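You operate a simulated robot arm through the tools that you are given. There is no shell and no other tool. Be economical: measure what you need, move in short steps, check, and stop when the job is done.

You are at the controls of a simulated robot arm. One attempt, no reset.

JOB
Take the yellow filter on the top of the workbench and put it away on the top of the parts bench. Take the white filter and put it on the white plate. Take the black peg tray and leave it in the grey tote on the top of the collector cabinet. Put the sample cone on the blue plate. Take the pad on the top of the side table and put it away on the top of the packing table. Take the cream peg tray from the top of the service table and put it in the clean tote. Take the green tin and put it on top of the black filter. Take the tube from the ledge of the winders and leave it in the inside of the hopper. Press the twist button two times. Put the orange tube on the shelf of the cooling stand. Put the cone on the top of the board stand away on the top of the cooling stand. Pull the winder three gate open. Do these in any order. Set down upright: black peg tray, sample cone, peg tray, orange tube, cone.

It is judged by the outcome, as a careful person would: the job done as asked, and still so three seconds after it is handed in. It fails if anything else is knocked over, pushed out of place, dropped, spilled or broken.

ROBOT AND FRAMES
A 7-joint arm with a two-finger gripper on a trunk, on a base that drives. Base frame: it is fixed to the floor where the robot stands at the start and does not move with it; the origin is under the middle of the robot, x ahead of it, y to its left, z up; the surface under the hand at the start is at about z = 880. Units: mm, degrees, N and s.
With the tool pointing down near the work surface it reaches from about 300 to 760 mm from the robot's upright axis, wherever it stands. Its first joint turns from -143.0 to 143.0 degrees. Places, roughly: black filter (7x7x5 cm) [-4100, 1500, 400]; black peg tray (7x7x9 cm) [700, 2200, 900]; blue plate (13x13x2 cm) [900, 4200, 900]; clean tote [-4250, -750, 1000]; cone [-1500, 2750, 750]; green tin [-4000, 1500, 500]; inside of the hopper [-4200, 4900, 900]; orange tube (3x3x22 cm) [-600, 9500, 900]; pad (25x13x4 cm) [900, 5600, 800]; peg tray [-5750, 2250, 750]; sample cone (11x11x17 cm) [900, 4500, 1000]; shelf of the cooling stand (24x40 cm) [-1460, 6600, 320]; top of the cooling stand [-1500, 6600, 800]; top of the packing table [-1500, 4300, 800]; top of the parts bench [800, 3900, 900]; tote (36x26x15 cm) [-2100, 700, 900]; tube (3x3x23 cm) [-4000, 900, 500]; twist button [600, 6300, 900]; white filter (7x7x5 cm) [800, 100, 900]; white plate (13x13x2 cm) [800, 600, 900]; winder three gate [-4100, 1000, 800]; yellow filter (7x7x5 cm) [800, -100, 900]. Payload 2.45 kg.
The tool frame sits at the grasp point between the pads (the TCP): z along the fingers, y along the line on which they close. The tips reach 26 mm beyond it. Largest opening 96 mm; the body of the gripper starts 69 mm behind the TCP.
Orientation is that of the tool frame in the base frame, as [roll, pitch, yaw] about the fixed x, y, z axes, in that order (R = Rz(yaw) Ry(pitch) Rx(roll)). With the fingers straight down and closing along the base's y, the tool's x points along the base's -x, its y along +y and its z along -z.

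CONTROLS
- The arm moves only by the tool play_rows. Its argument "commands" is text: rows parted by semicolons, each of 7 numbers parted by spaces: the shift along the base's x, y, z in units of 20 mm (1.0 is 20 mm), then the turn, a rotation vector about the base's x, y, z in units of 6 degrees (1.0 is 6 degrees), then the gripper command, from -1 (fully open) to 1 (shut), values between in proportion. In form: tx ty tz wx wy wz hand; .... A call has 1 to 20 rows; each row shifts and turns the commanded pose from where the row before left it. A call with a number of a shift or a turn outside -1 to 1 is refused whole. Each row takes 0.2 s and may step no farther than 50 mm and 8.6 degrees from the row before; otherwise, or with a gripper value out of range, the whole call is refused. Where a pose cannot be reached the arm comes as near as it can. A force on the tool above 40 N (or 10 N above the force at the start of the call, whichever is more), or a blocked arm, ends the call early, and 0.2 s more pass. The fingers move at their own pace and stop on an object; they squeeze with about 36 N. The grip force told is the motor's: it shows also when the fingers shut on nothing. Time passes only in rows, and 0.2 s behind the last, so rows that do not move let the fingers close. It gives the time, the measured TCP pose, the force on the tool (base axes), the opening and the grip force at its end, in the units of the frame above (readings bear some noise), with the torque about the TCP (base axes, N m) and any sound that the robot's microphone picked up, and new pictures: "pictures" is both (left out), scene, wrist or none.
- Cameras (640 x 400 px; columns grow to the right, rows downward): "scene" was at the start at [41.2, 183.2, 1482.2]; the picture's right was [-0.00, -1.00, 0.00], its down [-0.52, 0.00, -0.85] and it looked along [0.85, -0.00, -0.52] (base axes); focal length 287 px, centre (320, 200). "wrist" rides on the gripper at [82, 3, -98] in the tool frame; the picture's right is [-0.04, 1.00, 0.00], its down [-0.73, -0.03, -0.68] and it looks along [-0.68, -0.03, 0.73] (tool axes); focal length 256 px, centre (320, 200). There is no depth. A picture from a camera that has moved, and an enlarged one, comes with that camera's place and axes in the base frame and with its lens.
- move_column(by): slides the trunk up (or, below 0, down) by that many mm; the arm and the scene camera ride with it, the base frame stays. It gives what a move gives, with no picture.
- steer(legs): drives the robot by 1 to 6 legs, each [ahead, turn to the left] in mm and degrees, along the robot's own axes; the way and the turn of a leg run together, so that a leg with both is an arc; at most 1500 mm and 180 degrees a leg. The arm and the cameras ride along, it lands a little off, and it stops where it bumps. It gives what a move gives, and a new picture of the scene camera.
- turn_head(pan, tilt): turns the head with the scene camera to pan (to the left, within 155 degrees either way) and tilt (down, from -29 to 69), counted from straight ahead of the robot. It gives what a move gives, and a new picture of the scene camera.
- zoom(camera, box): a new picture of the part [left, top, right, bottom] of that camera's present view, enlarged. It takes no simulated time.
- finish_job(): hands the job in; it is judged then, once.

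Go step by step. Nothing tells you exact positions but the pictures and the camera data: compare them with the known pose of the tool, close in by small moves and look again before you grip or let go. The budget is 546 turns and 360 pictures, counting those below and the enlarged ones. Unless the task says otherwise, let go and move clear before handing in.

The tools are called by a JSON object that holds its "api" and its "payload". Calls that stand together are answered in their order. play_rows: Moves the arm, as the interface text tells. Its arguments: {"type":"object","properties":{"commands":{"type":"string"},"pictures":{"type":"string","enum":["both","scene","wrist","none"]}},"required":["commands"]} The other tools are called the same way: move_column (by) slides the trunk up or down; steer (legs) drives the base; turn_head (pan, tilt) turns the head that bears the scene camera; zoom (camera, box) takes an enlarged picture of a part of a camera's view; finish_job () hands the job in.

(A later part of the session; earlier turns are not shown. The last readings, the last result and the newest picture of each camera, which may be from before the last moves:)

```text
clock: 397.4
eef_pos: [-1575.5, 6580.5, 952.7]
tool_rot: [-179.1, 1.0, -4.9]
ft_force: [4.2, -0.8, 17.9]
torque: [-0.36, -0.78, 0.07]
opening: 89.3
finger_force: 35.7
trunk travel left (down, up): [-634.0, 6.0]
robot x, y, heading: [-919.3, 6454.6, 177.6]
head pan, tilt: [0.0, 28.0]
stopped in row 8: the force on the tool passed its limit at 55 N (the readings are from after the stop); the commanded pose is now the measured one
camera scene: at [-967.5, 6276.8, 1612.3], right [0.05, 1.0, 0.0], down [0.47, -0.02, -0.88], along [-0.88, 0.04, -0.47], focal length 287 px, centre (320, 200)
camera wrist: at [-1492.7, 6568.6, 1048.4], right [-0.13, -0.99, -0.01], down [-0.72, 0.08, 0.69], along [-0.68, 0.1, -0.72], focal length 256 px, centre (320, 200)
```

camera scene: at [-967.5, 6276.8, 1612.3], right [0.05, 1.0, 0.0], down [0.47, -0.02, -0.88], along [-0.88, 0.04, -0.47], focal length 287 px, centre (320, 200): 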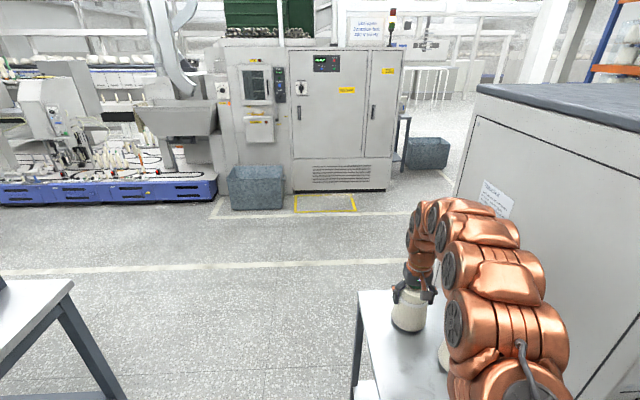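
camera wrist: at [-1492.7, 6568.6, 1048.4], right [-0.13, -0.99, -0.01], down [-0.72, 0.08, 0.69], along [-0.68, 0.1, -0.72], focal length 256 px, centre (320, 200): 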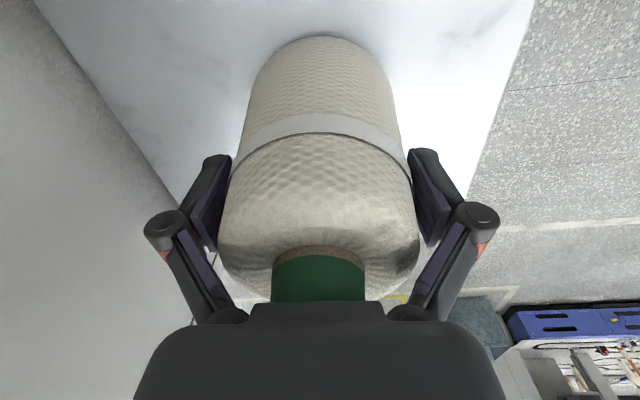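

{"api": "play_rows", "payload": {"commands": "0 0 0.3 0 0 0 0.9; 0 0 0 0 0 0 -0.5; 0 0 0 0 0 0 -1; 0 0 0 0 0 0 -1; 0 0 0 0 0 0 -1; 0 0 0.5 0 0 0 -1; 0 0 0.5 0 0 0 -1; 0 0 1 0 0 0 -1; 0 0 1 0 0 0 -1; 0 0 1 0 0 0 -1; 0 0 1 0 0 0 -1; 0 0 1 0 0 0 -1; 0 0 1 0 0 0 -1; 0 0 1 0 0 0 -1"}}

```text
clock: 400.4
eef_pos: [-1575.0, 6581.9, 1115.5]
tool_rot: [-179.1, 0.8, -4.9]
ft_force: [-0.3, -0.5, -0.4]
torque: [0.01, 0.01, 0.0]
opening: 95.7
finger_force: 0.1
trunk travel left (down, up): [-634.0, 6.0]
robot x, y, heading: [-919.5, 6457.1, 177.6]
head pan, tilt: [0.0, 28.0]
camera scene: at [-969.0, 6277.1, 1612.8], right [0.05, 1.0, 0.0], down [0.47, -0.02, -0.88], along [-0.88, 0.04, -0.47], focal length 287 px, centre (320, 200)
camera wrist: at [-1492.5, 6569.9, 1212.8], right [-0.12, -0.99, -0.01], down [-0.72, 0.08, 0.69], along [-0.68, 0.1, -0.73], focal length 256 px, centre (320, 200)
```

scene: 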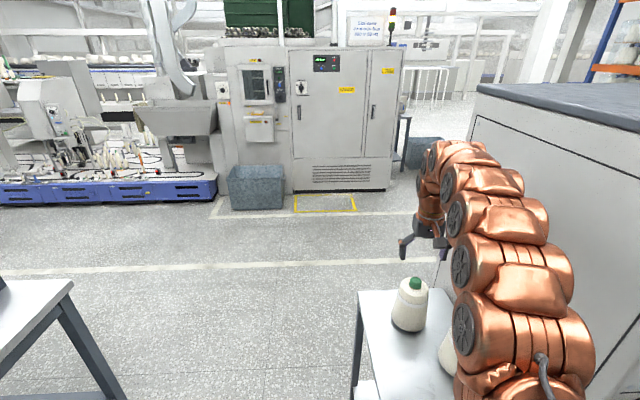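
wrist: 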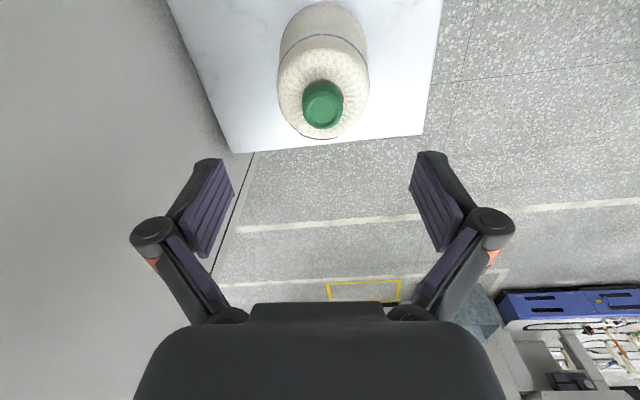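

Cone placed. Next: the twist button near (600,6300). I retract, turn around and look.

{"api": "play_rows", "payload": {"commands": "0 0 1 0 0 0 -1; 0.5 -0.2 1 0 0 0 -1; 1 -0.5 0 0 0 0 -1; 1 -0.5 0 0 0 0 -1; 1 -0.5 0 0 0 0 -1; 1 -0.5 0 0 0 0 -1; 1 -0.5 0 0 0 0 -1; 1 -0.5 0 0 0 0 -1; 1 -0.5 0 0 0 0 -1; 1 -0.3 0 0 0 0 -1; 1 0 0 0 0 0 -1", "pictures": "none"}}

{"api": "steer", "payload": {"legs": [[-450, 0], [0, -177.5], [400, 0]]}}

```text
clock: 402.8
eef_pos: [-1384.7, 6500.5, 1156.6]
tool_rot: [-179.1, 0.7, -4.9]
ft_force: [-0.5, 0.2, 0.0]
torque: [-0.01, 0.0, -0.01]
opening: 95.9
finger_force: 0.0
trunk travel left (down, up): [-634.0, 6.0]
robot x, y, heading: [-920.9, 6453.0, 177.4]
head pan, tilt: [0.0, 28.0]
```

```text
clock: 414.9
eef_pos: [392.6, 6403.0, 1158.3]
tool_rot: [-179.2, 0.7, 177.2]
ft_force: [1.0, -0.4, -0.1]
torque: [0.0, 0.0, -0.02]
opening: 96.1
finger_force: 0.1
trunk travel left (down, up): [-634.0, 6.0]
robot x, y, heading: [-73.6, 6430.6, -1.0]
head pan, tilt: [0.0, 28.0]
camera scene: at [-29.4, 6616.5, 1612.7], right [-0.01, -1.0, 0.0], down [-0.47, 0.01, -0.88], along [0.88, -0.01, -0.47], focal length 287 px, centre (320, 200)
```

scene: 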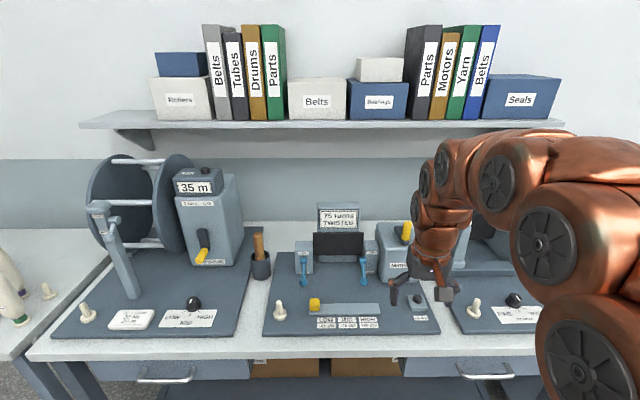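

{"api": "zoom", "payload": {"camera": "scene", "box": [260, 190, 460, 340]}}

```text
2.67 times, centred on (360, 265) of scene
camera zoom: at [-29.4, 6616.5, 1612.7], right [-0.01, -1.0, 0.0], down [-0.47, 0.01, -0.88], along [0.88, -0.01, -0.47], focal length 765 px, centre (213, 27)
```

zoom: 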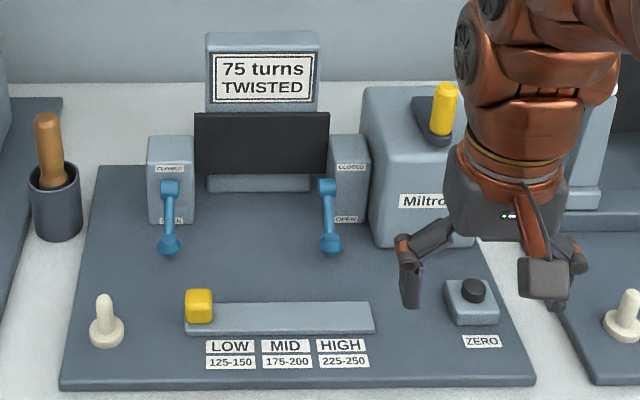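

The ZERO button of the twist tester is at about (620,6301). I drive ahead, shut the fingers and approach from above.

{"api": "steer", "payload": {"legs": [[130, 0]]}}

{"api": "play_rows", "payload": {"commands": "0.5 -1 -0.5 0 0 0 1; 0.5 -1 -0.5 0 0 0 1; 0.5 -1 -0.5 0 0 0 1; 0.5 -1 -0.5 0 0 0 1; 0.5 -1 -0.5 0 0 0 1; 0.5 0 -0.5 0 0 0 1; 0 0 -0.5 0 0 0 1; 0 0 -0.5 0 0 0 1; 0 0 0 0 0 0 1"}}

```text
clock: 416.2
eef_pos: [526.6, 6402.2, 1157.8]
tool_rot: [-179.2, 0.7, 177.1]
ft_force: [-1.2, -0.9, -0.3]
torque: [0.0, -0.07, -0.01]
opening: 96.0
finger_force: 0.1
trunk travel left (down, up): [-634.0, 6.0]
robot x, y, heading: [60.0, 6431.1, -0.9]
head pan, tilt: [0.0, 28.0]
camera scene: at [103.9, 6615.0, 1612.8], right [-0.01, -1.0, 0.0], down [-0.47, 0.01, -0.88], along [0.88, -0.01, -0.47], focal length 287 px, centre (320, 200)
```

scene: 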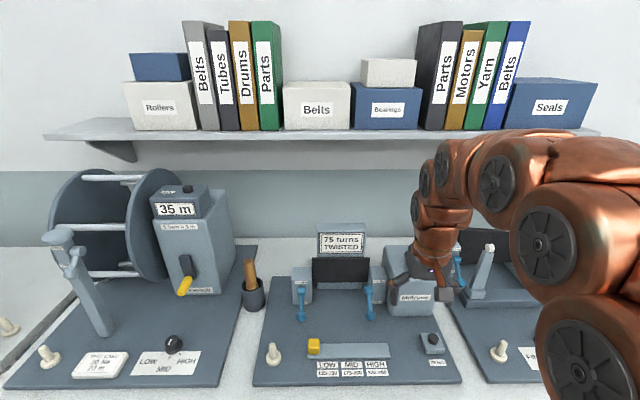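

```text
clock: 418.2
eef_pos: [586.9, 6303.9, 1078.3]
tool_rot: [-179.2, 0.7, 177.1]
ft_force: [-0.3, 0.2, -0.4]
torque: [-0.01, 0.01, 0.01]
opening: 0.0
finger_force: 28.6
trunk travel left (down, up): [-634.0, 6.0]
robot x, y, heading: [55.6, 6430.1, -0.8]
head pan, tilt: [0.0, 28.0]
camera scene: at [104.3, 6614.9, 1612.8], right [-0.01, -1.0, 0.0], down [-0.47, 0.01, -0.88], along [0.88, -0.01, -0.47], focal length 287 px, centre (320, 200)
camera wrist: at [504.2, 6311.9, 1175.0], right [0.09, 1.0, -0.01], down [0.72, -0.06, 0.69], along [0.68, -0.07, -0.73], focal length 256 px, centre (320, 200)
```

scene: 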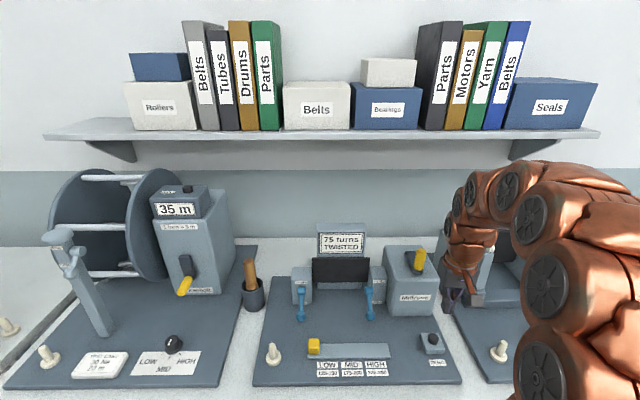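
wrist: 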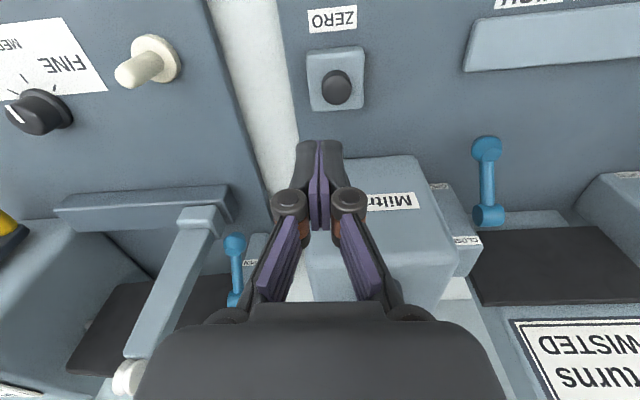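

{"api": "play_rows", "payload": {"commands": "0 0.6 -1 0 0 0 1; 0 0 -1 0 0 0 1; 0 0 -0.8 0 0 0 1; 0 0 0 0 0 0 1", "pictures": "wrist"}}

```text
clock: 419.2
eef_pos: [585.9, 6314.4, 1021.5]
tool_rot: [-179.2, 0.7, 177.1]
ft_force: [0.2, 0.2, 0.1]
torque: [0.01, 0.01, -0.02]
opening: 0.0
finger_force: 28.9
trunk travel left (down, up): [-634.0, 6.0]
robot x, y, heading: [59.6, 6430.7, -0.7]
head pan, tilt: [0.0, 28.0]
camera wrist: at [504.0, 6323.4, 1118.8], right [0.09, 1.0, -0.01], down [0.72, -0.06, 0.69], along [0.68, -0.07, -0.73], focal length 256 px, centre (320, 200)
```

wrist: 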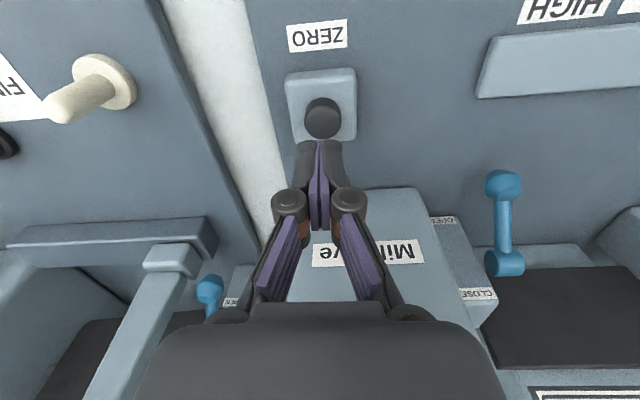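

{"api": "play_rows", "payload": {"commands": "0 0.1 -1 0 0 0 1; 0 0 -1 0 0 0 1; 0 0 -0.3 0 0 0 1; 0 0 0 0 0 0 1", "pictures": "wrist"}}

```text
clock: 420.2
eef_pos: [586.8, 6318.4, 974.9]
tool_rot: [-179.2, 0.6, 177.1]
ft_force: [0.9, -0.4, 3.3]
torque: [0.05, -0.03, -0.03]
opening: 0.0
finger_force: 28.8
trunk travel left (down, up): [-634.0, 6.0]
robot x, y, heading: [62.2, 6430.9, -0.5]
head pan, tilt: [0.0, 28.0]
heard: click
camera wrist: at [504.9, 6326.4, 1072.9], right [0.09, 1.0, -0.01], down [0.72, -0.06, 0.69], along [0.69, -0.07, -0.72], focal length 256 px, centre (320, 200)
```

wrist: 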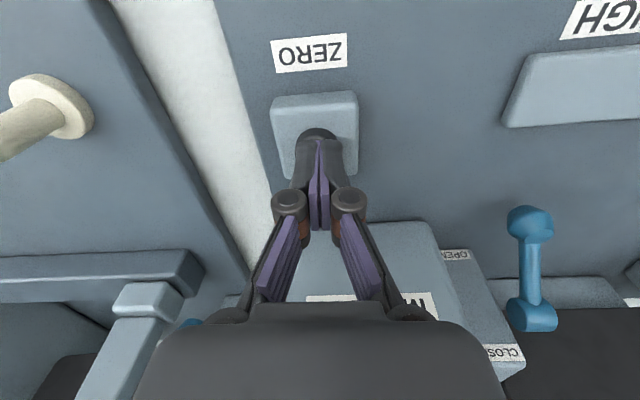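

One click. I rise clear of the button, then press once more.

{"api": "play_rows", "payload": {"commands": "0 0 1 0 0 0 1; 0 0 0.5 0 0 0 1; 0 0 0 0 0 0 1", "pictures": "none"}}

{"api": "play_rows", "payload": {"commands": "0 0 -0.5 0 0 0 1; 0 0 -0.5 0 0 0 1; 0 0 -0.5 0 0 0 1; 0 0 0 0 0 0 1", "pictures": "none"}}

```text
clock: 421.0
eef_pos: [585.6, 6317.6, 1004.9]
tool_rot: [-179.2, 0.6, 177.1]
ft_force: [0.6, -0.3, 0.1]
torque: [-0.01, 0.02, 0.01]
opening: 0.0
finger_force: 28.3
trunk travel left (down, up): [-634.0, 6.0]
robot x, y, heading: [61.5, 6433.3, -0.6]
head pan, tilt: [0.0, 28.0]
```

```text
clock: 422.0
eef_pos: [584.7, 6316.5, 975.7]
tool_rot: [-179.1, 0.6, 177.0]
ft_force: [1.2, -0.2, 3.0]
torque: [-0.03, -0.04, 0.0]
opening: 6.0
finger_force: 28.6
trunk travel left (down, up): [-634.0, 6.0]
robot x, y, heading: [58.4, 6431.0, -0.9]
head pan, tilt: [0.0, 28.0]
heard: click
```

Second click heard. I rise and check.

{"api": "play_rows", "payload": {"commands": "0 0 0.5 0 0 0 1; 0 0 1 0 0 0 1; 0 0 1 0 0 0 1; 0 0 1 0 0 0 1; 0 0 1 0 0 0 1; 0 0 1 0 0 0 1; -0.5 0.5 1 0 0 0 1; -0.5 0.5 1 0 0 0 1", "pictures": "wrist"}}

```text
clock: 423.8
eef_pos: [566.5, 6337.5, 1127.5]
tool_rot: [-179.1, 0.6, 177.1]
ft_force: [0.7, 0.0, -0.4]
torque: [0.05, 0.02, 0.0]
opening: 0.2
finger_force: 28.6
trunk travel left (down, up): [-634.0, 6.0]
robot x, y, heading: [63.4, 6434.1, -0.5]
head pan, tilt: [0.0, 28.0]
camera wrist: at [484.6, 6345.8, 1224.1], right [0.09, 1.0, -0.01], down [0.72, -0.06, 0.69], along [0.68, -0.07, -0.73], focal length 256 px, centre (320, 200)
```

wrist: 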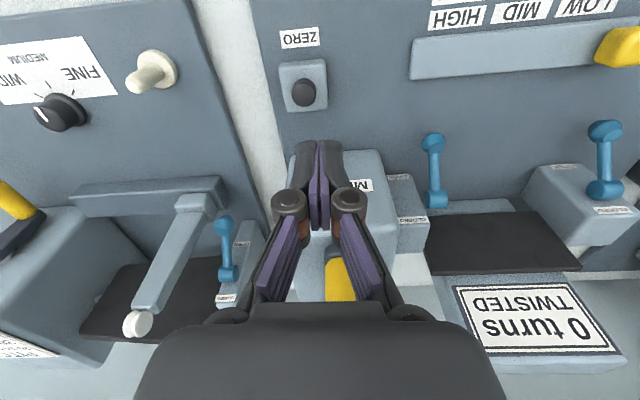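

Display shows 0 turns; pressed twice. Next: the orange tube on the far table at (-600,9500).

{"api": "play_rows", "payload": {"commands": "-1 0.5 0.5 0 0 0 -1; -1 0.5 0.5 0 0 0 -1; -1 0.5 0 0 0 0 -1; -1 0.5 0 0 0 0 -1", "pictures": "none"}}

{"api": "steer", "payload": {"legs": [[-80, 0], [0, 105.4], [1200, 0], [1150, 0], [0, -15]]}}

```text
clock: 424.8
eef_pos: [485.9, 6376.3, 1144.9]
tool_rot: [-179.1, 0.8, 177.1]
ft_force: [1.3, -1.1, -0.8]
torque: [0.03, 0.0, -0.02]
opening: 92.2
finger_force: 0.1
trunk travel left (down, up): [-634.0, 6.0]
robot x, y, heading: [61.3, 6433.3, -0.4]
head pan, tilt: [0.0, 28.0]
```

```text
clock: 442.4
eef_pos: [-588.1, 9131.0, 1145.0]
tool_rot: [-179.1, 0.7, -93.9]
ft_force: [0.0, -0.5, -0.5]
torque: [-0.02, 0.05, 0.02]
opening: 96.0
finger_force: 0.1
trunk travel left (down, up): [-634.0, 6.0]
robot x, y, heading: [-650.0, 8707.4, 88.3]
head pan, tilt: [0.0, 28.0]
camera scene: at [-829.3, 8752.2, 1612.7], right [1.0, -0.03, 0.0], down [-0.01, -0.47, -0.88], along [0.02, 0.88, -0.47], focal length 287 px, centre (320, 200)
```

scene: 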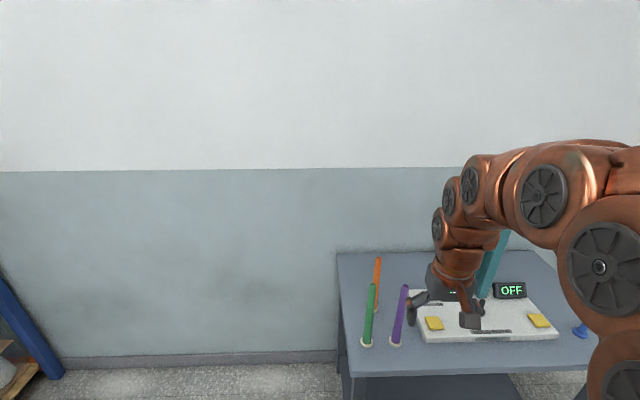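

The orange tube stands behind the green and purple ones, at about (-646,9381). I'll come at it from the left, so a leaning grasp clears its neighbours.

{"api": "steer", "payload": {"legs": [[0, 55], [757, 0], [0, -123]]}}

```text
clock: 446.2
eef_pos: [-1020.9, 9059.2, 1145.7]
tool_rot: [-179.1, 0.8, -39.8]
ft_force: [1.0, 2.8, 0.3]
torque: [-0.24, 0.16, 0.01]
opening: 95.9
finger_force: 0.0
trunk travel left (down, up): [-634.0, 6.0]
robot x, y, heading: [-707.5, 8771.1, 137.6]
head pan, tilt: [0.0, 28.0]
stopped in leg 2: the robot was blocked; the commanded pose is now the measured one
camera scene: at [-857.5, 8664.4, 1612.8], right [0.68, 0.74, 0.0], down [0.35, -0.32, -0.88], along [-0.65, 0.6, -0.47], focal length 287 px, centre (320, 200)
```

scene: 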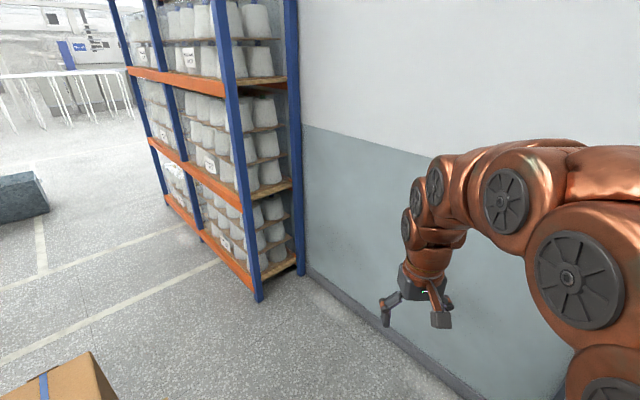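

Blocked near the pallet corner; I back off and pass through the middle of the gap.

{"api": "steer", "payload": {"legs": [[-60, 0], [0, -92.6], [118, 0], [0, 112.6]]}}

```text
clock: 456.5
eef_pos: [-986.6, 8963.1, 1145.4]
tool_rot: [-179.2, 0.8, -17.3]
ft_force: [0.0, -0.2, -0.3]
torque: [-0.01, -0.04, -0.01]
opening: 96.1
finger_force: 0.1
trunk travel left (down, up): [-634.0, 6.0]
robot x, y, heading: [-585.9, 8812.4, 161.6]
head pan, tilt: [0.0, 28.0]
camera scene: at [-679.7, 8654.3, 1612.7], right [0.32, 0.95, 0.0], down [0.45, -0.15, -0.88], along [-0.84, 0.28, -0.47], focal length 287 px, centre (320, 200)
```

scene: 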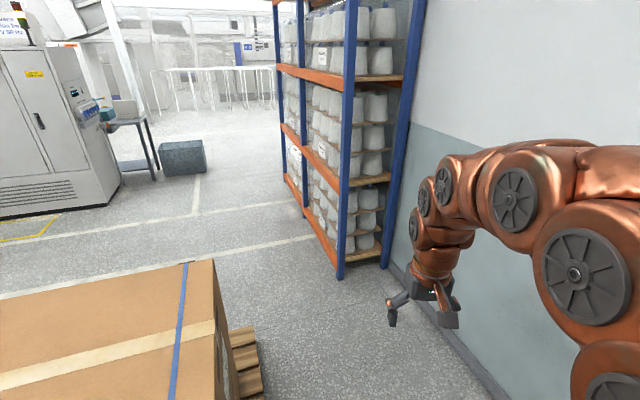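

{"api": "steer", "payload": {"legs": [[0, -6], [730, 0]]}}

```text
clock: 461.0
eef_pos: [-1628.0, 9319.6, 1145.3]
tool_rot: [-179.2, 0.8, -24.3]
ft_force: [0.5, 0.1, 0.1]
torque: [0.02, 0.0, -0.01]
opening: 96.0
finger_force: 0.0
trunk travel left (down, up): [-634.0, 6.0]
robot x, y, heading: [-1241.5, 9124.4, 154.8]
head pan, tilt: [0.0, 28.0]
camera scene: at [-1361.1, 8977.4, 1612.7], right [0.43, 0.9, 0.0], down [0.42, -0.2, -0.88], along [-0.8, 0.38, -0.47], focal length 287 px, centre (320, 200)
```

scene: 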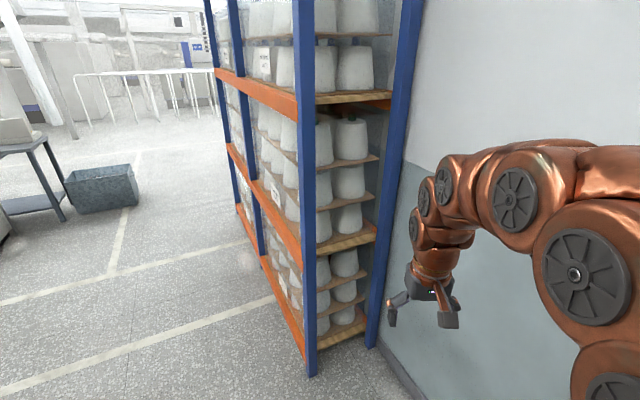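

{"api": "steer", "payload": {"legs": [[0, -131.4]]}}

```text
clock: 466.8
eef_pos: [-852.1, 9291.8, 1145.7]
tool_rot: [-179.0, 0.8, -153.8]
ft_force: [-0.2, 0.6, -0.4]
torque: [-0.02, -0.03, 0.01]
opening: 95.9
finger_force: 0.1
trunk travel left (down, up): [-634.0, 6.0]
robot x, y, heading: [-1248.7, 9122.3, 24.9]
head pan, tilt: [0.0, 28.0]
camera scene: at [-1285.0, 9306.2, 1612.7], right [0.42, -0.91, 0.0], down [-0.43, -0.2, -0.88], along [0.8, 0.37, -0.47], focal length 287 px, centre (320, 200)
```

scene: 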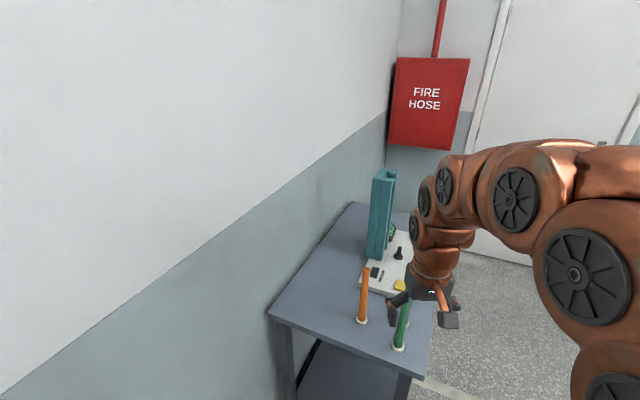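

Triangulating, the table is at z≈800 and the tube stands at about (-625,9454), top ≈1025. I lean the hand forward 40°.

{"api": "play_rows", "payload": {"commands": "0 0 0 0.44 -0.84 0 -0.6; 0 0 0 0.44 -0.84 0 -0.6; 0 0 0 0.44 -0.84 0 -0.6; 0 0 0 0.44 -0.84 0 -0.6; 0 0 0 0.44 -0.84 0 -0.6; 0 0 0 0.44 -0.84 0 -0.6; 0 0 0 0.44 -0.84 0 -0.6"}}

```text
clock: 468.4
eef_pos: [-836.9, 9296.3, 1163.5]
tool_rot: [179.7, 40.4, -154.3]
ft_force: [0.2, 0.4, -0.5]
torque: [-0.02, 0.01, -0.02]
opening: 76.8
finger_force: 0.0
out of reach, approached as far as the arm can: row 7
trunk travel left (down, up): [-634.0, 6.0]
robot x, y, heading: [-1250.4, 9120.2, 24.9]
head pan, tilt: [0.0, 28.0]
camera scene: at [-1285.0, 9306.1, 1612.8], right [0.42, -0.91, 0.0], down [-0.43, -0.2, -0.88], along [0.8, 0.37, -0.47], focal length 287 px, centre (320, 200)
camera wrist: at [-950.2, 9243.7, 1185.8], right [-0.41, 0.91, 0.03], down [0.12, 0.02, 0.99], along [0.9, 0.41, -0.12], focal length 256 px, centre (320, 200)
```

scene: 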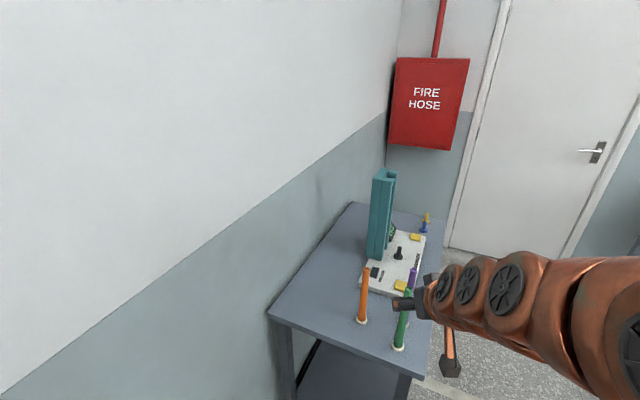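
wrist: 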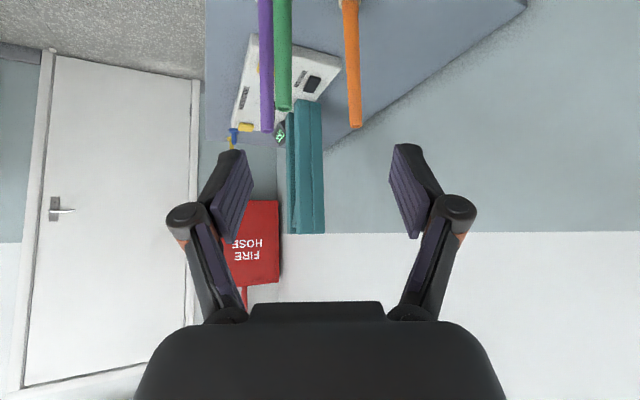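

{"api": "play_rows", "payload": {"commands": "0.85 0.77 -0.4 0 0 0 -0.6; 0.85 0.77 -0.4 0 0 0 -0.6; 0.85 0.77 -0.5 0 0 0 -0.6; 0.85 0.77 -0.5 0 0 0 -0.6; 0.85 0.77 -0.5 0 0 0 -0.6; 0.85 0.77 -0.5 0 0 0 -0.6; 0.85 0.77 -0.5 0 0 0 -0.6; 0.85 0.77 -0.5 0 0 0 -0.6", "pictures": "wrist"}}

```text
clock: 470.2
eef_pos: [-696.9, 9420.9, 1088.3]
tool_rot: [179.7, 40.6, -154.2]
ft_force: [0.0, -0.4, 0.1]
torque: [-0.04, 0.01, -0.02]
opening: 76.5
finger_force: 0.0
trunk travel left (down, up): [-634.0, 6.0]
robot x, y, heading: [-1245.9, 9124.9, 25.0]
head pan, tilt: [0.0, 28.0]
camera wrist: at [-812.4, 9368.7, 1109.2], right [-0.41, 0.91, 0.03], down [0.12, 0.02, 0.99], along [0.9, 0.41, -0.12], focal length 256 px, centre (320, 200)
```

wrist: 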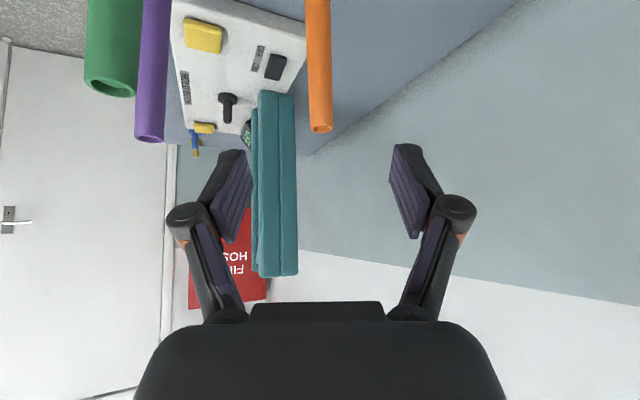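

{"api": "play_rows", "payload": {"commands": "0.59 0.3 -0.86 0 0 0 -0.6; 0.59 0.3 -0.86 0 0 0 -0.6; 0.59 0.3 -0.86 0 0 0 -0.6; 0.59 0.3 -0.86 0 0 0 -0.6; 0.59 0.3 -0.86 0 0 0 -0.6; 0.59 0.3 -0.86 0 0 0 -0.6", "pictures": "wrist"}}

```text
clock: 471.6
eef_pos: [-628.5, 9456.0, 985.2]
tool_rot: [179.6, 40.9, -154.4]
ft_force: [0.0, 0.5, 0.5]
torque: [-0.01, 0.02, 0.0]
opening: 76.7
finger_force: 0.1
trunk travel left (down, up): [-634.0, 6.0]
robot x, y, heading: [-1247.9, 9120.7, 25.0]
head pan, tilt: [0.0, 28.0]
camera wrist: at [-742.6, 9403.6, 1006.3], right [-0.41, 0.91, 0.03], down [0.12, 0.02, 0.99], along [0.9, 0.41, -0.11], focal length 256 px, centre (320, 200)
```

wrist: 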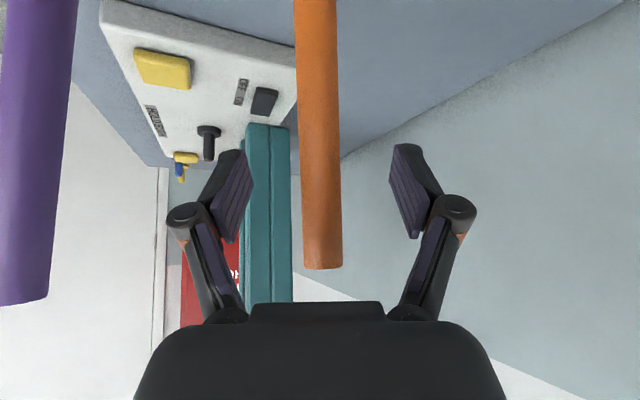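

{"api": "play_rows", "payload": {"commands": "0 0 0 0 0 0 0.5; 0 0 0 0 0 0 1; 0 0 0 0 0 0 1; 0 0 0 0 0 0 1; 0 0 0.5 0 0 0 1; 0 0 1 0 0 0 1; 0 0 1 0 0 0 1; 0 0 1 0 0 0 1; 0 0 1 0 0 0 1; 0 0 1 0 0 0 1; 0 0 1 0 0 0 1;0 0 1 0 0 0 1"}}

```text
clock: 474.2
eef_pos: [-631.3, 9456.1, 1133.6]
tool_rot: [179.6, 40.3, -154.3]
ft_force: [0.1, 0.2, -0.6]
torque: [0.0, 0.01, 0.0]
opening: 19.6
finger_force: 35.7
trunk travel left (down, up): [-634.0, 6.0]
robot x, y, heading: [-1247.5, 9122.6, 24.8]
head pan, tilt: [0.0, 28.0]
camera scene: at [-1284.8, 9306.3, 1612.7], right [0.42, -0.91, 0.0], down [-0.43, -0.2, -0.88], along [0.8, 0.37, -0.47], focal length 287 px, centre (320, 200)
camera wrist: at [-746.2, 9403.2, 1155.5], right [-0.41, 0.91, 0.03], down [0.12, 0.02, 0.99], along [0.9, 0.41, -0.12], focal length 256 px, centre (320, 200)
```

scene: 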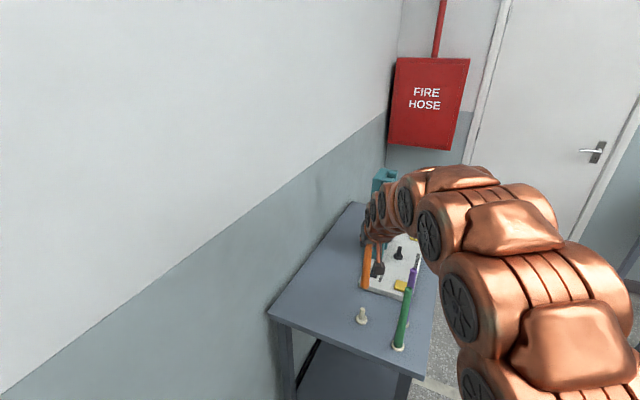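
wrist: 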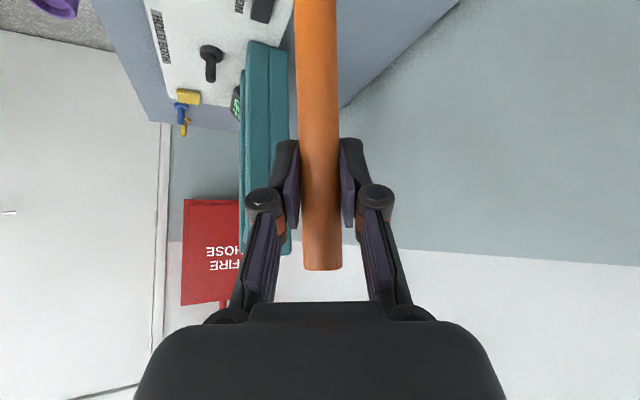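

Orange tube held upright (gripped ~180 mm above its foot). I back out and drive toward the cooling stand.

{"api": "steer", "payload": {"legs": [[-200, 0], [0, -34.5], [579, 0], [0, -14], [350, 0]]}}

```text
clock: 483.1
eef_pos: [143.7, 8558.8, 1134.5]
tool_rot: [179.6, 40.6, 157.2]
ft_force: [-0.1, -0.5, 0.1]
torque: [0.0, 0.0, 0.02]
opening: 20.0
finger_force: 36.3
trunk travel left (down, up): [-634.0, 6.0]
robot x, y, heading: [-515.4, 8797.8, -23.3]
head pan, tilt: [0.0, 28.0]
camera scene: at [-403.1, 8949.2, 1612.7], right [-0.4, -0.92, 0.0], down [-0.43, 0.19, -0.88], along [0.81, -0.35, -0.47], focal length 287 px, centre (320, 200)
```

scene: 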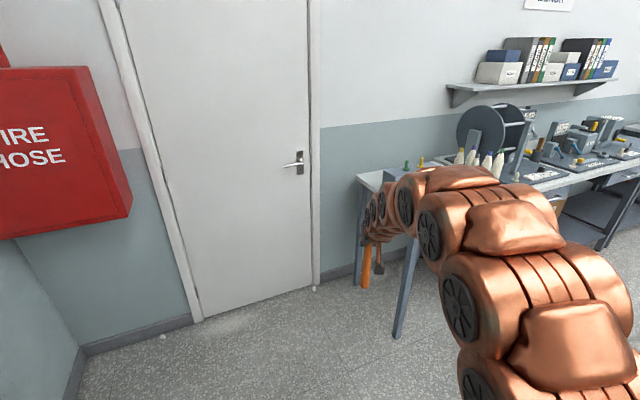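

{"api": "steer", "payload": {"legs": [[0, -61], [1100, 0], [1070, 0], [0, -95.7]]}}

```text
clock: 500.4
eef_pos: [-1006.1, 6597.4, 1134.3]
tool_rot: [179.7, 40.7, 2.5]
ft_force: [0.2, 0.7, 0.6]
torque: [-0.04, -0.05, -0.02]
opening: 20.1
finger_force: 36.0
trunk travel left (down, up): [-634.0, 6.0]
robot x, y, heading: [-310.4, 6664.2, -178.3]
head pan, tilt: [0.0, 28.0]
camera scene: at [-343.9, 6480.9, 1612.7], right [-0.03, 1.0, 0.0], down [0.47, 0.01, -0.88], along [-0.88, -0.03, -0.47], focal length 287 px, centre (320, 200)
```

scene: 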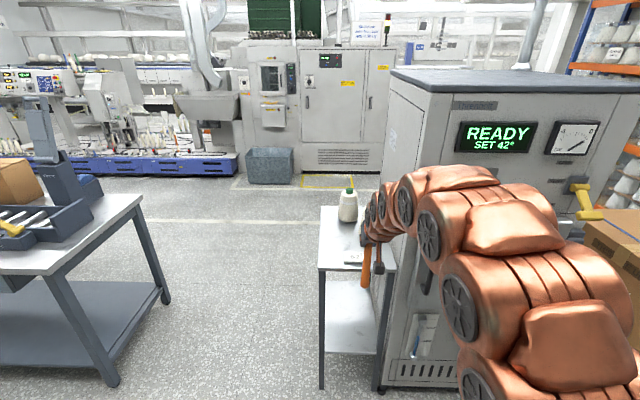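

{"api": "move_column", "payload": {"by": -400}}

{"api": "turn_head", "payload": {"pan": 0, "tilt": 25}}

```text
clock: 504.2
eef_pos: [-1005.3, 6598.0, 732.9]
tool_rot: [179.6, 40.5, 2.6]
ft_force: [0.0, 0.1, 0.0]
torque: [-0.01, 0.01, -0.01]
opening: 20.4
finger_force: 36.2
trunk travel left (down, up): [-234.0, 406.0]
robot x, y, heading: [-310.9, 6660.9, -178.1]
head pan, tilt: [0.0, 28.0]
```

```text
clock: 504.9
eef_pos: [-1005.3, 6597.5, 734.4]
tool_rot: [179.6, 40.7, 2.6]
ft_force: [-0.2, 0.1, -1.3]
torque: [0.01, 0.02, -0.01]
opening: 20.2
finger_force: 35.5
trunk travel left (down, up): [-234.0, 406.0]
robot x, y, heading: [-309.0, 6660.9, -178.3]
head pan, tilt: [0.0, 25.0]
camera scene: at [-344.8, 6480.9, 1217.5], right [-0.03, 1.0, 0.0], down [0.42, 0.01, -0.91], along [-0.91, -0.03, -0.42], focal length 287 px, centre (320, 200)
```

scene: 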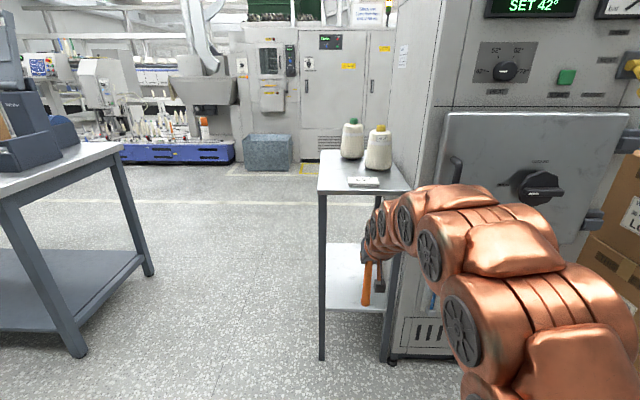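

{"api": "move_column", "payload": {"by": -185}}

{"api": "steer", "payload": {"legs": [[180, 0]]}}

{"api": "zoom", "payload": {"camera": "scene", "box": [280, 160, 480, 360]}}

{"api": "zoom", "payload": {"camera": "wrist", "box": [0, 0, 640, 400]}}

```text
clock: 506.9
eef_pos: [-1006.4, 6597.5, 548.2]
tool_rot: [179.6, 40.6, 2.5]
ft_force: [-0.3, 0.7, -0.3]
torque: [0.01, -0.03, -0.01]
opening: 20.2
finger_force: 35.6
trunk travel left (down, up): [-49.0, 591.0]
robot x, y, heading: [-310.0, 6662.3, -178.5]
head pan, tilt: [0.0, 25.0]
```

```text
clock: 508.4
eef_pos: [-1186.8, 6589.9, 549.1]
tool_rot: [179.6, 40.5, 2.6]
ft_force: [0.2, 0.5, 0.0]
torque: [0.0, 0.04, 0.03]
opening: 20.2
finger_force: 36.0
trunk travel left (down, up): [-49.0, 591.0]
robot x, y, heading: [-485.2, 6654.2, -177.9]
head pan, tilt: [0.0, 25.0]
camera scene: at [-524.9, 6474.8, 1032.5], right [-0.03, 1.0, 0.0], down [0.42, 0.01, -0.91], along [-0.91, -0.03, -0.42], focal length 287 px, centre (320, 200)
```

scene: 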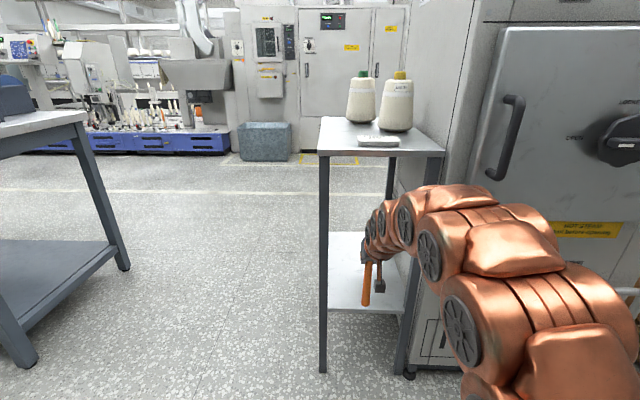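

```text
2.00 times, centred on (380, 260) of scene
camera zoom: at [-524.9, 6474.8, 1032.5], right [-0.03, 1.0, 0.0], down [0.42, 0.01, -0.91], along [-0.91, -0.03, -0.42], focal length 574 px, centre (200, 80)
```

zoom: 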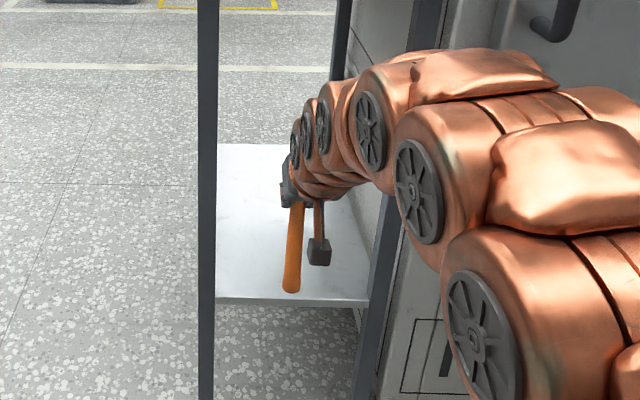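

```text
1.00 times, centred on (320, 200) of wrist (not enlarged: the box is as wide or as high as the picture)
camera zoom: at [-1060.3, 6592.7, 570.7], right [0.02, -1.0, 0.03], down [-0.12, 0.03, 0.99], along [-0.99, -0.03, -0.12], focal length 256 px, centre (320, 200)
```

zoom: 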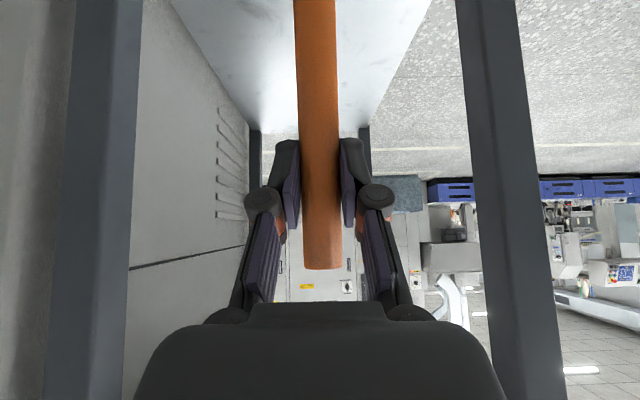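

Alignment is good; I drive in 145 mm over the shelf.

{"api": "steer", "payload": {"legs": [[145, 0]]}}

{"api": "zoom", "payload": {"camera": "scene", "box": [280, 160, 480, 360]}}

{"api": "zoom", "payload": {"camera": "wrist", "box": [0, 0, 640, 400]}}

```text
clock: 509.8
eef_pos: [-1336.0, 6583.3, 548.9]
tool_rot: [179.6, 40.6, 2.7]
ft_force: [0.1, 0.2, 0.8]
torque: [0.02, -0.01, 0.0]
opening: 20.1
finger_force: 35.9
trunk travel left (down, up): [-49.0, 591.0]
robot x, y, heading: [-639.6, 6650.2, -177.9]
head pan, tilt: [0.0, 25.0]
camera scene: at [-673.9, 6469.6, 1032.5], right [-0.03, 1.0, 0.0], down [0.42, 0.01, -0.91], along [-0.91, -0.03, -0.42], focal length 287 px, centre (320, 200)
```

scene: 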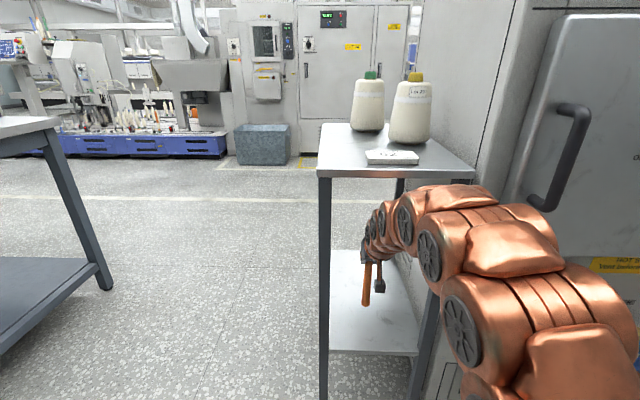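

```text
2.00 times, centred on (380, 260) of scene
camera zoom: at [-673.9, 6469.6, 1032.5], right [-0.03, 1.0, 0.0], down [0.42, 0.01, -0.91], along [-0.91, -0.03, -0.42], focal length 574 px, centre (200, 80)
```

zoom: 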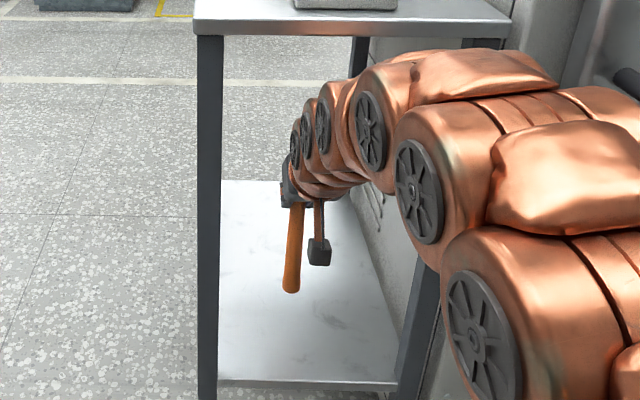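

```text
1.00 times, centred on (320, 200) of wrist (not enlarged: the box is as wide or as high as the picture)
camera zoom: at [-1209.2, 6587.6, 570.7], right [0.02, -1.0, 0.03], down [-0.12, 0.03, 0.99], along [-0.99, -0.03, -0.12], focal length 256 px, centre (320, 200)
```

zoom: 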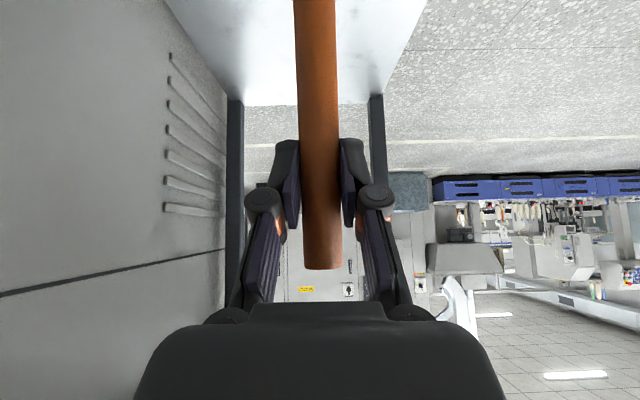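

{"api": "move_column", "payload": {"by": -45}}

{"api": "play_rows", "payload": {"commands": "0 0 -0.2 0 0 0 1; 0 0 0 0 0 0 1", "pictures": "wrist"}}

```text
clock: 510.7
eef_pos: [-1334.1, 6585.8, 502.5]
tool_rot: [179.6, 40.6, 2.6]
ft_force: [-0.2, 0.3, 0.2]
torque: [0.03, 0.04, 0.0]
opening: 20.1
finger_force: 36.1
trunk travel left (down, up): [-4.0, 636.0]
robot x, y, heading: [-644.7, 6650.4, -178.1]
head pan, tilt: [0.0, 25.0]
```

```text
clock: 511.3
eef_pos: [-1335.1, 6584.2, 499.9]
tool_rot: [179.7, 40.6, 2.7]
ft_force: [0.9, -1.2, 0.5]
torque: [0.03, 0.0, 0.03]
opening: 20.3
finger_force: 36.0
trunk travel left (down, up): [-4.0, 636.0]
robot x, y, heading: [-641.6, 6653.7, -178.1]
head pan, tilt: [0.0, 25.0]
camera wrist: at [-1208.5, 6587.2, 521.2], right [0.02, -1.0, 0.03], down [-0.12, 0.03, 0.99], along [-0.99, -0.03, -0.12], focal length 256 px, centre (320, 200)
```

wrist: 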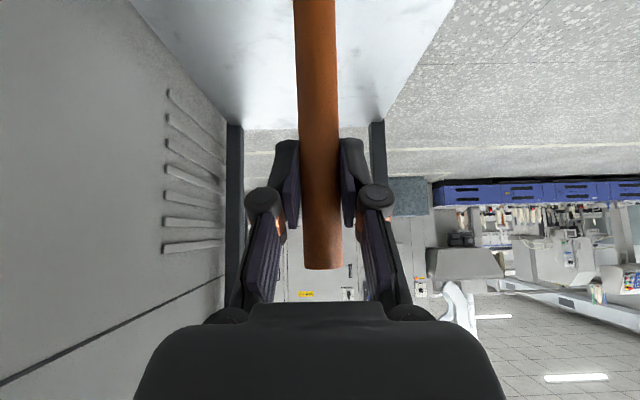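

Now gentle steps down until contact.

{"api": "play_rows", "payload": {"commands": "0 0 -0.15 0 0 0 1; 0 0 -0.15 0 0 0 1; 0 0 0 0 0 0 1", "pictures": "none"}}

{"api": "play_rows", "payload": {"commands": "0 0 -0.1 0 0 0 1; 0 0 0 0 0 0 1", "pictures": "none"}}

{"api": "play_rows", "payload": {"commands": "0 0 -0.1 0 0 0 1; 0 0 0 0 0 0 1", "pictures": "none"}}

```text
clock: 512.1
eef_pos: [-1334.9, 6583.6, 493.8]
tool_rot: [179.7, 40.6, 2.6]
ft_force: [0.5, 0.1, -0.6]
torque: [0.02, -0.04, -0.01]
opening: 20.3
finger_force: 35.8
trunk travel left (down, up): [-4.0, 636.0]
robot x, y, heading: [-641.0, 6647.9, -177.9]
head pan, tilt: [0.0, 25.0]
```

```text
clock: 512.7
eef_pos: [-1335.1, 6584.1, 492.0]
tool_rot: [179.5, 40.5, 2.7]
ft_force: [0.9, 0.7, 1.1]
torque: [0.02, -0.02, -0.04]
opening: 20.1
finger_force: 35.7
trunk travel left (down, up): [-4.0, 636.0]
robot x, y, heading: [-637.6, 6650.2, -178.0]
head pan, tilt: [0.0, 25.0]
```

```text
clock: 513.3
eef_pos: [-1336.9, 6584.3, 492.1]
tool_rot: [179.6, 40.9, 2.6]
ft_force: [2.3, 0.9, 18.7]
torque: [0.05, -0.38, 0.02]
opening: 20.1
finger_force: 36.4
trunk travel left (down, up): [-4.0, 636.0]
robot x, y, heading: [-638.9, 6650.6, -178.4]
head pan, tilt: [0.0, 25.0]
```

{"api": "play_rows", "payload": {"commands": "0 0 0.05 0 0 0 1; 0 0 0 0 0 0 0.5; 0 0 0 0 0 0 0.3; 0 0 0 0 0 0 -0.2; 0 0 0 0 0 0 -0.6; 0 0 0 0 0 0 -1; 0 0 0 0 0 0 -1", "pictures": "wrist"}}

```text
clock: 514.9
eef_pos: [-1334.4, 6584.5, 491.4]
tool_rot: [179.6, 40.6, 2.7]
ft_force: [0.6, 0.4, 0.2]
torque: [-0.01, 0.0, -0.01]
opening: 95.8
finger_force: 0.0
trunk travel left (down, up): [-4.0, 636.0]
robot x, y, heading: [-642.5, 6650.7, -178.0]
head pan, tilt: [0.0, 25.0]
camera wrist: at [-1208.9, 6587.7, 512.6], right [0.02, -1.0, 0.03], down [-0.12, 0.03, 0.99], along [-0.99, -0.03, -0.12], focal length 256 px, centre (320, 200)
```

wrist: 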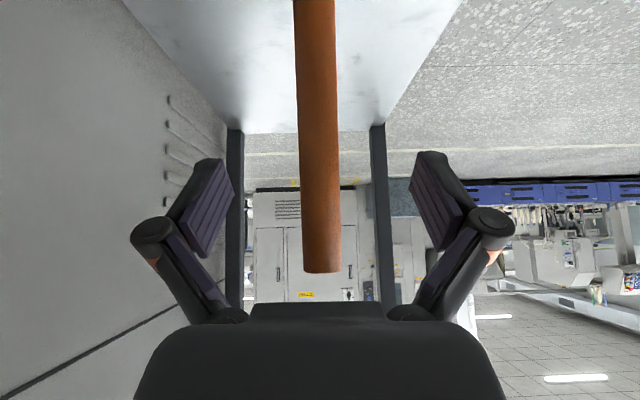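

Tube stands on its own. I back straight out.

{"api": "steer", "payload": {"legs": [[-250, 0]]}}

{"api": "zoom", "payload": {"camera": "wrist", "box": [160, 0, 480, 200]}}

```text
clock: 516.7
eef_pos: [-1084.8, 6592.0, 492.5]
tool_rot: [179.7, 40.6, 2.9]
ft_force: [0.7, 0.0, 0.2]
torque: [-0.02, 0.01, -0.03]
opening: 96.0
finger_force: 0.0
trunk travel left (down, up): [-4.0, 636.0]
robot x, y, heading: [-387.2, 6663.4, -177.8]
head pan, tilt: [0.0, 25.0]
camera scene: at [-423.5, 6478.5, 987.5], right [-0.04, 1.0, 0.0], down [0.42, 0.02, -0.91], along [-0.91, -0.03, -0.42], focal length 287 px, centre (320, 200)
```

scene: 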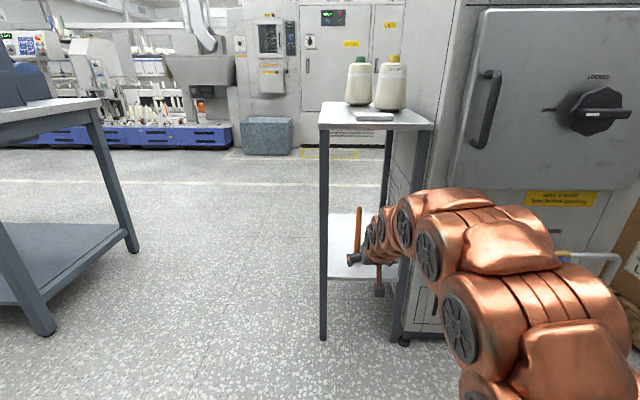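

```text
2.00 times, centred on (320, 100) of wrist
camera zoom: at [-958.8, 6595.3, 512.6], right [0.02, -1.0, 0.03], down [-0.12, 0.03, 0.99], along [-0.99, -0.03, -0.12], focal length 512 px, centre (320, 400)
```

zoom: 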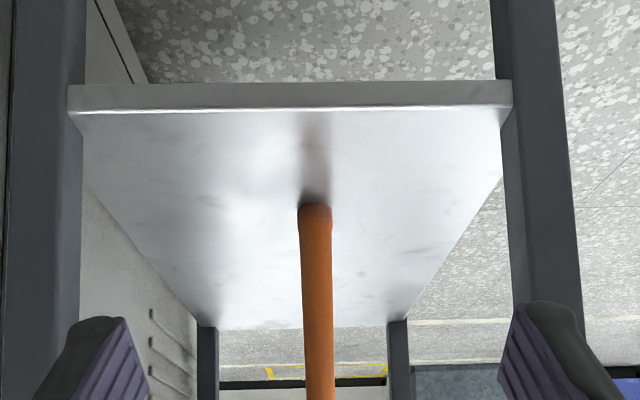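

Tube stands on the shelf. Next: the black peg tray near (700,2200). I raise the trunk, level the hand and drive.

{"api": "move_column", "payload": {"by": 620}}

{"api": "play_rows", "payload": {"commands": "0.5 0 0 0 -0.95 0 -1; 0.5 0 0 0 -0.95 0 -1; 0.5 0 0 0 -0.95 0 -1; 0.5 0 0 0 -0.95 0 -1; 0.5 0 0 0 -0.95 0 -1; 0.5 0 0 0 -0.95 0 -1; 0.5 0 0 0 -0.95 0 -1; 1 0 0 0 0 0 -1; 1 0 0 0 0 0 -1; 1 0 0 0 0 0 -1; 1 0 0 0 0 0 -1; 1 0 0 0 0 0 -1", "pictures": "none"}}

{"api": "steer", "payload": {"legs": [[0, 95], [1450, 0], [1450, 0], [1450, 0]]}}

```text
refused: 620 is not a number from -400 to 400
```

```text
clock: 519.3
eef_pos: [-915.0, 6590.3, 489.5]
tool_rot: [177.7, 0.9, 2.2]
ft_force: [0.1, 0.6, -0.3]
torque: [-0.02, 0.01, -0.01]
opening: 95.7
finger_force: 0.0
trunk travel left (down, up): [-4.0, 636.0]
robot x, y, heading: [-390.4, 6660.4, -178.0]
head pan, tilt: [0.0, 25.0]
```

```text
clock: 544.0
eef_pos: [357.6, 1875.0, 488.4]
tool_rot: [177.7, 0.7, 99.5]
ft_force: [1.0, 0.4, -0.3]
torque: [-0.04, 0.05, 0.02]
opening: 95.9
finger_force: 0.0
trunk travel left (down, up): [-4.0, 636.0]
robot x, y, heading: [201.3, 2383.4, -76.0]
head pan, tilt: [0.0, 25.0]
camera scene: at [389.7, 2388.6, 987.6], right [-0.97, -0.24, 0.0], down [-0.1, 0.41, -0.91], along [0.22, -0.88, -0.42], focal length 287 px, centre (320, 200)
```

scene: 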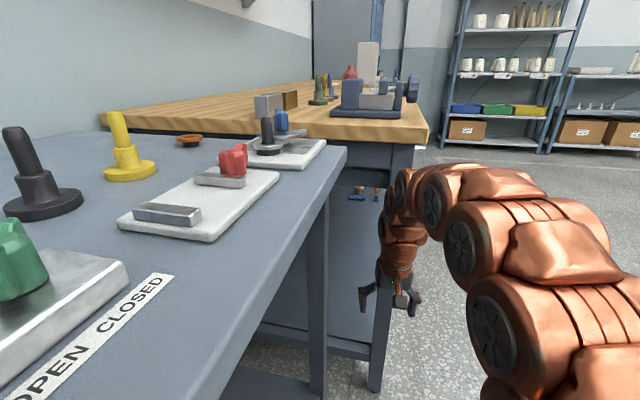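

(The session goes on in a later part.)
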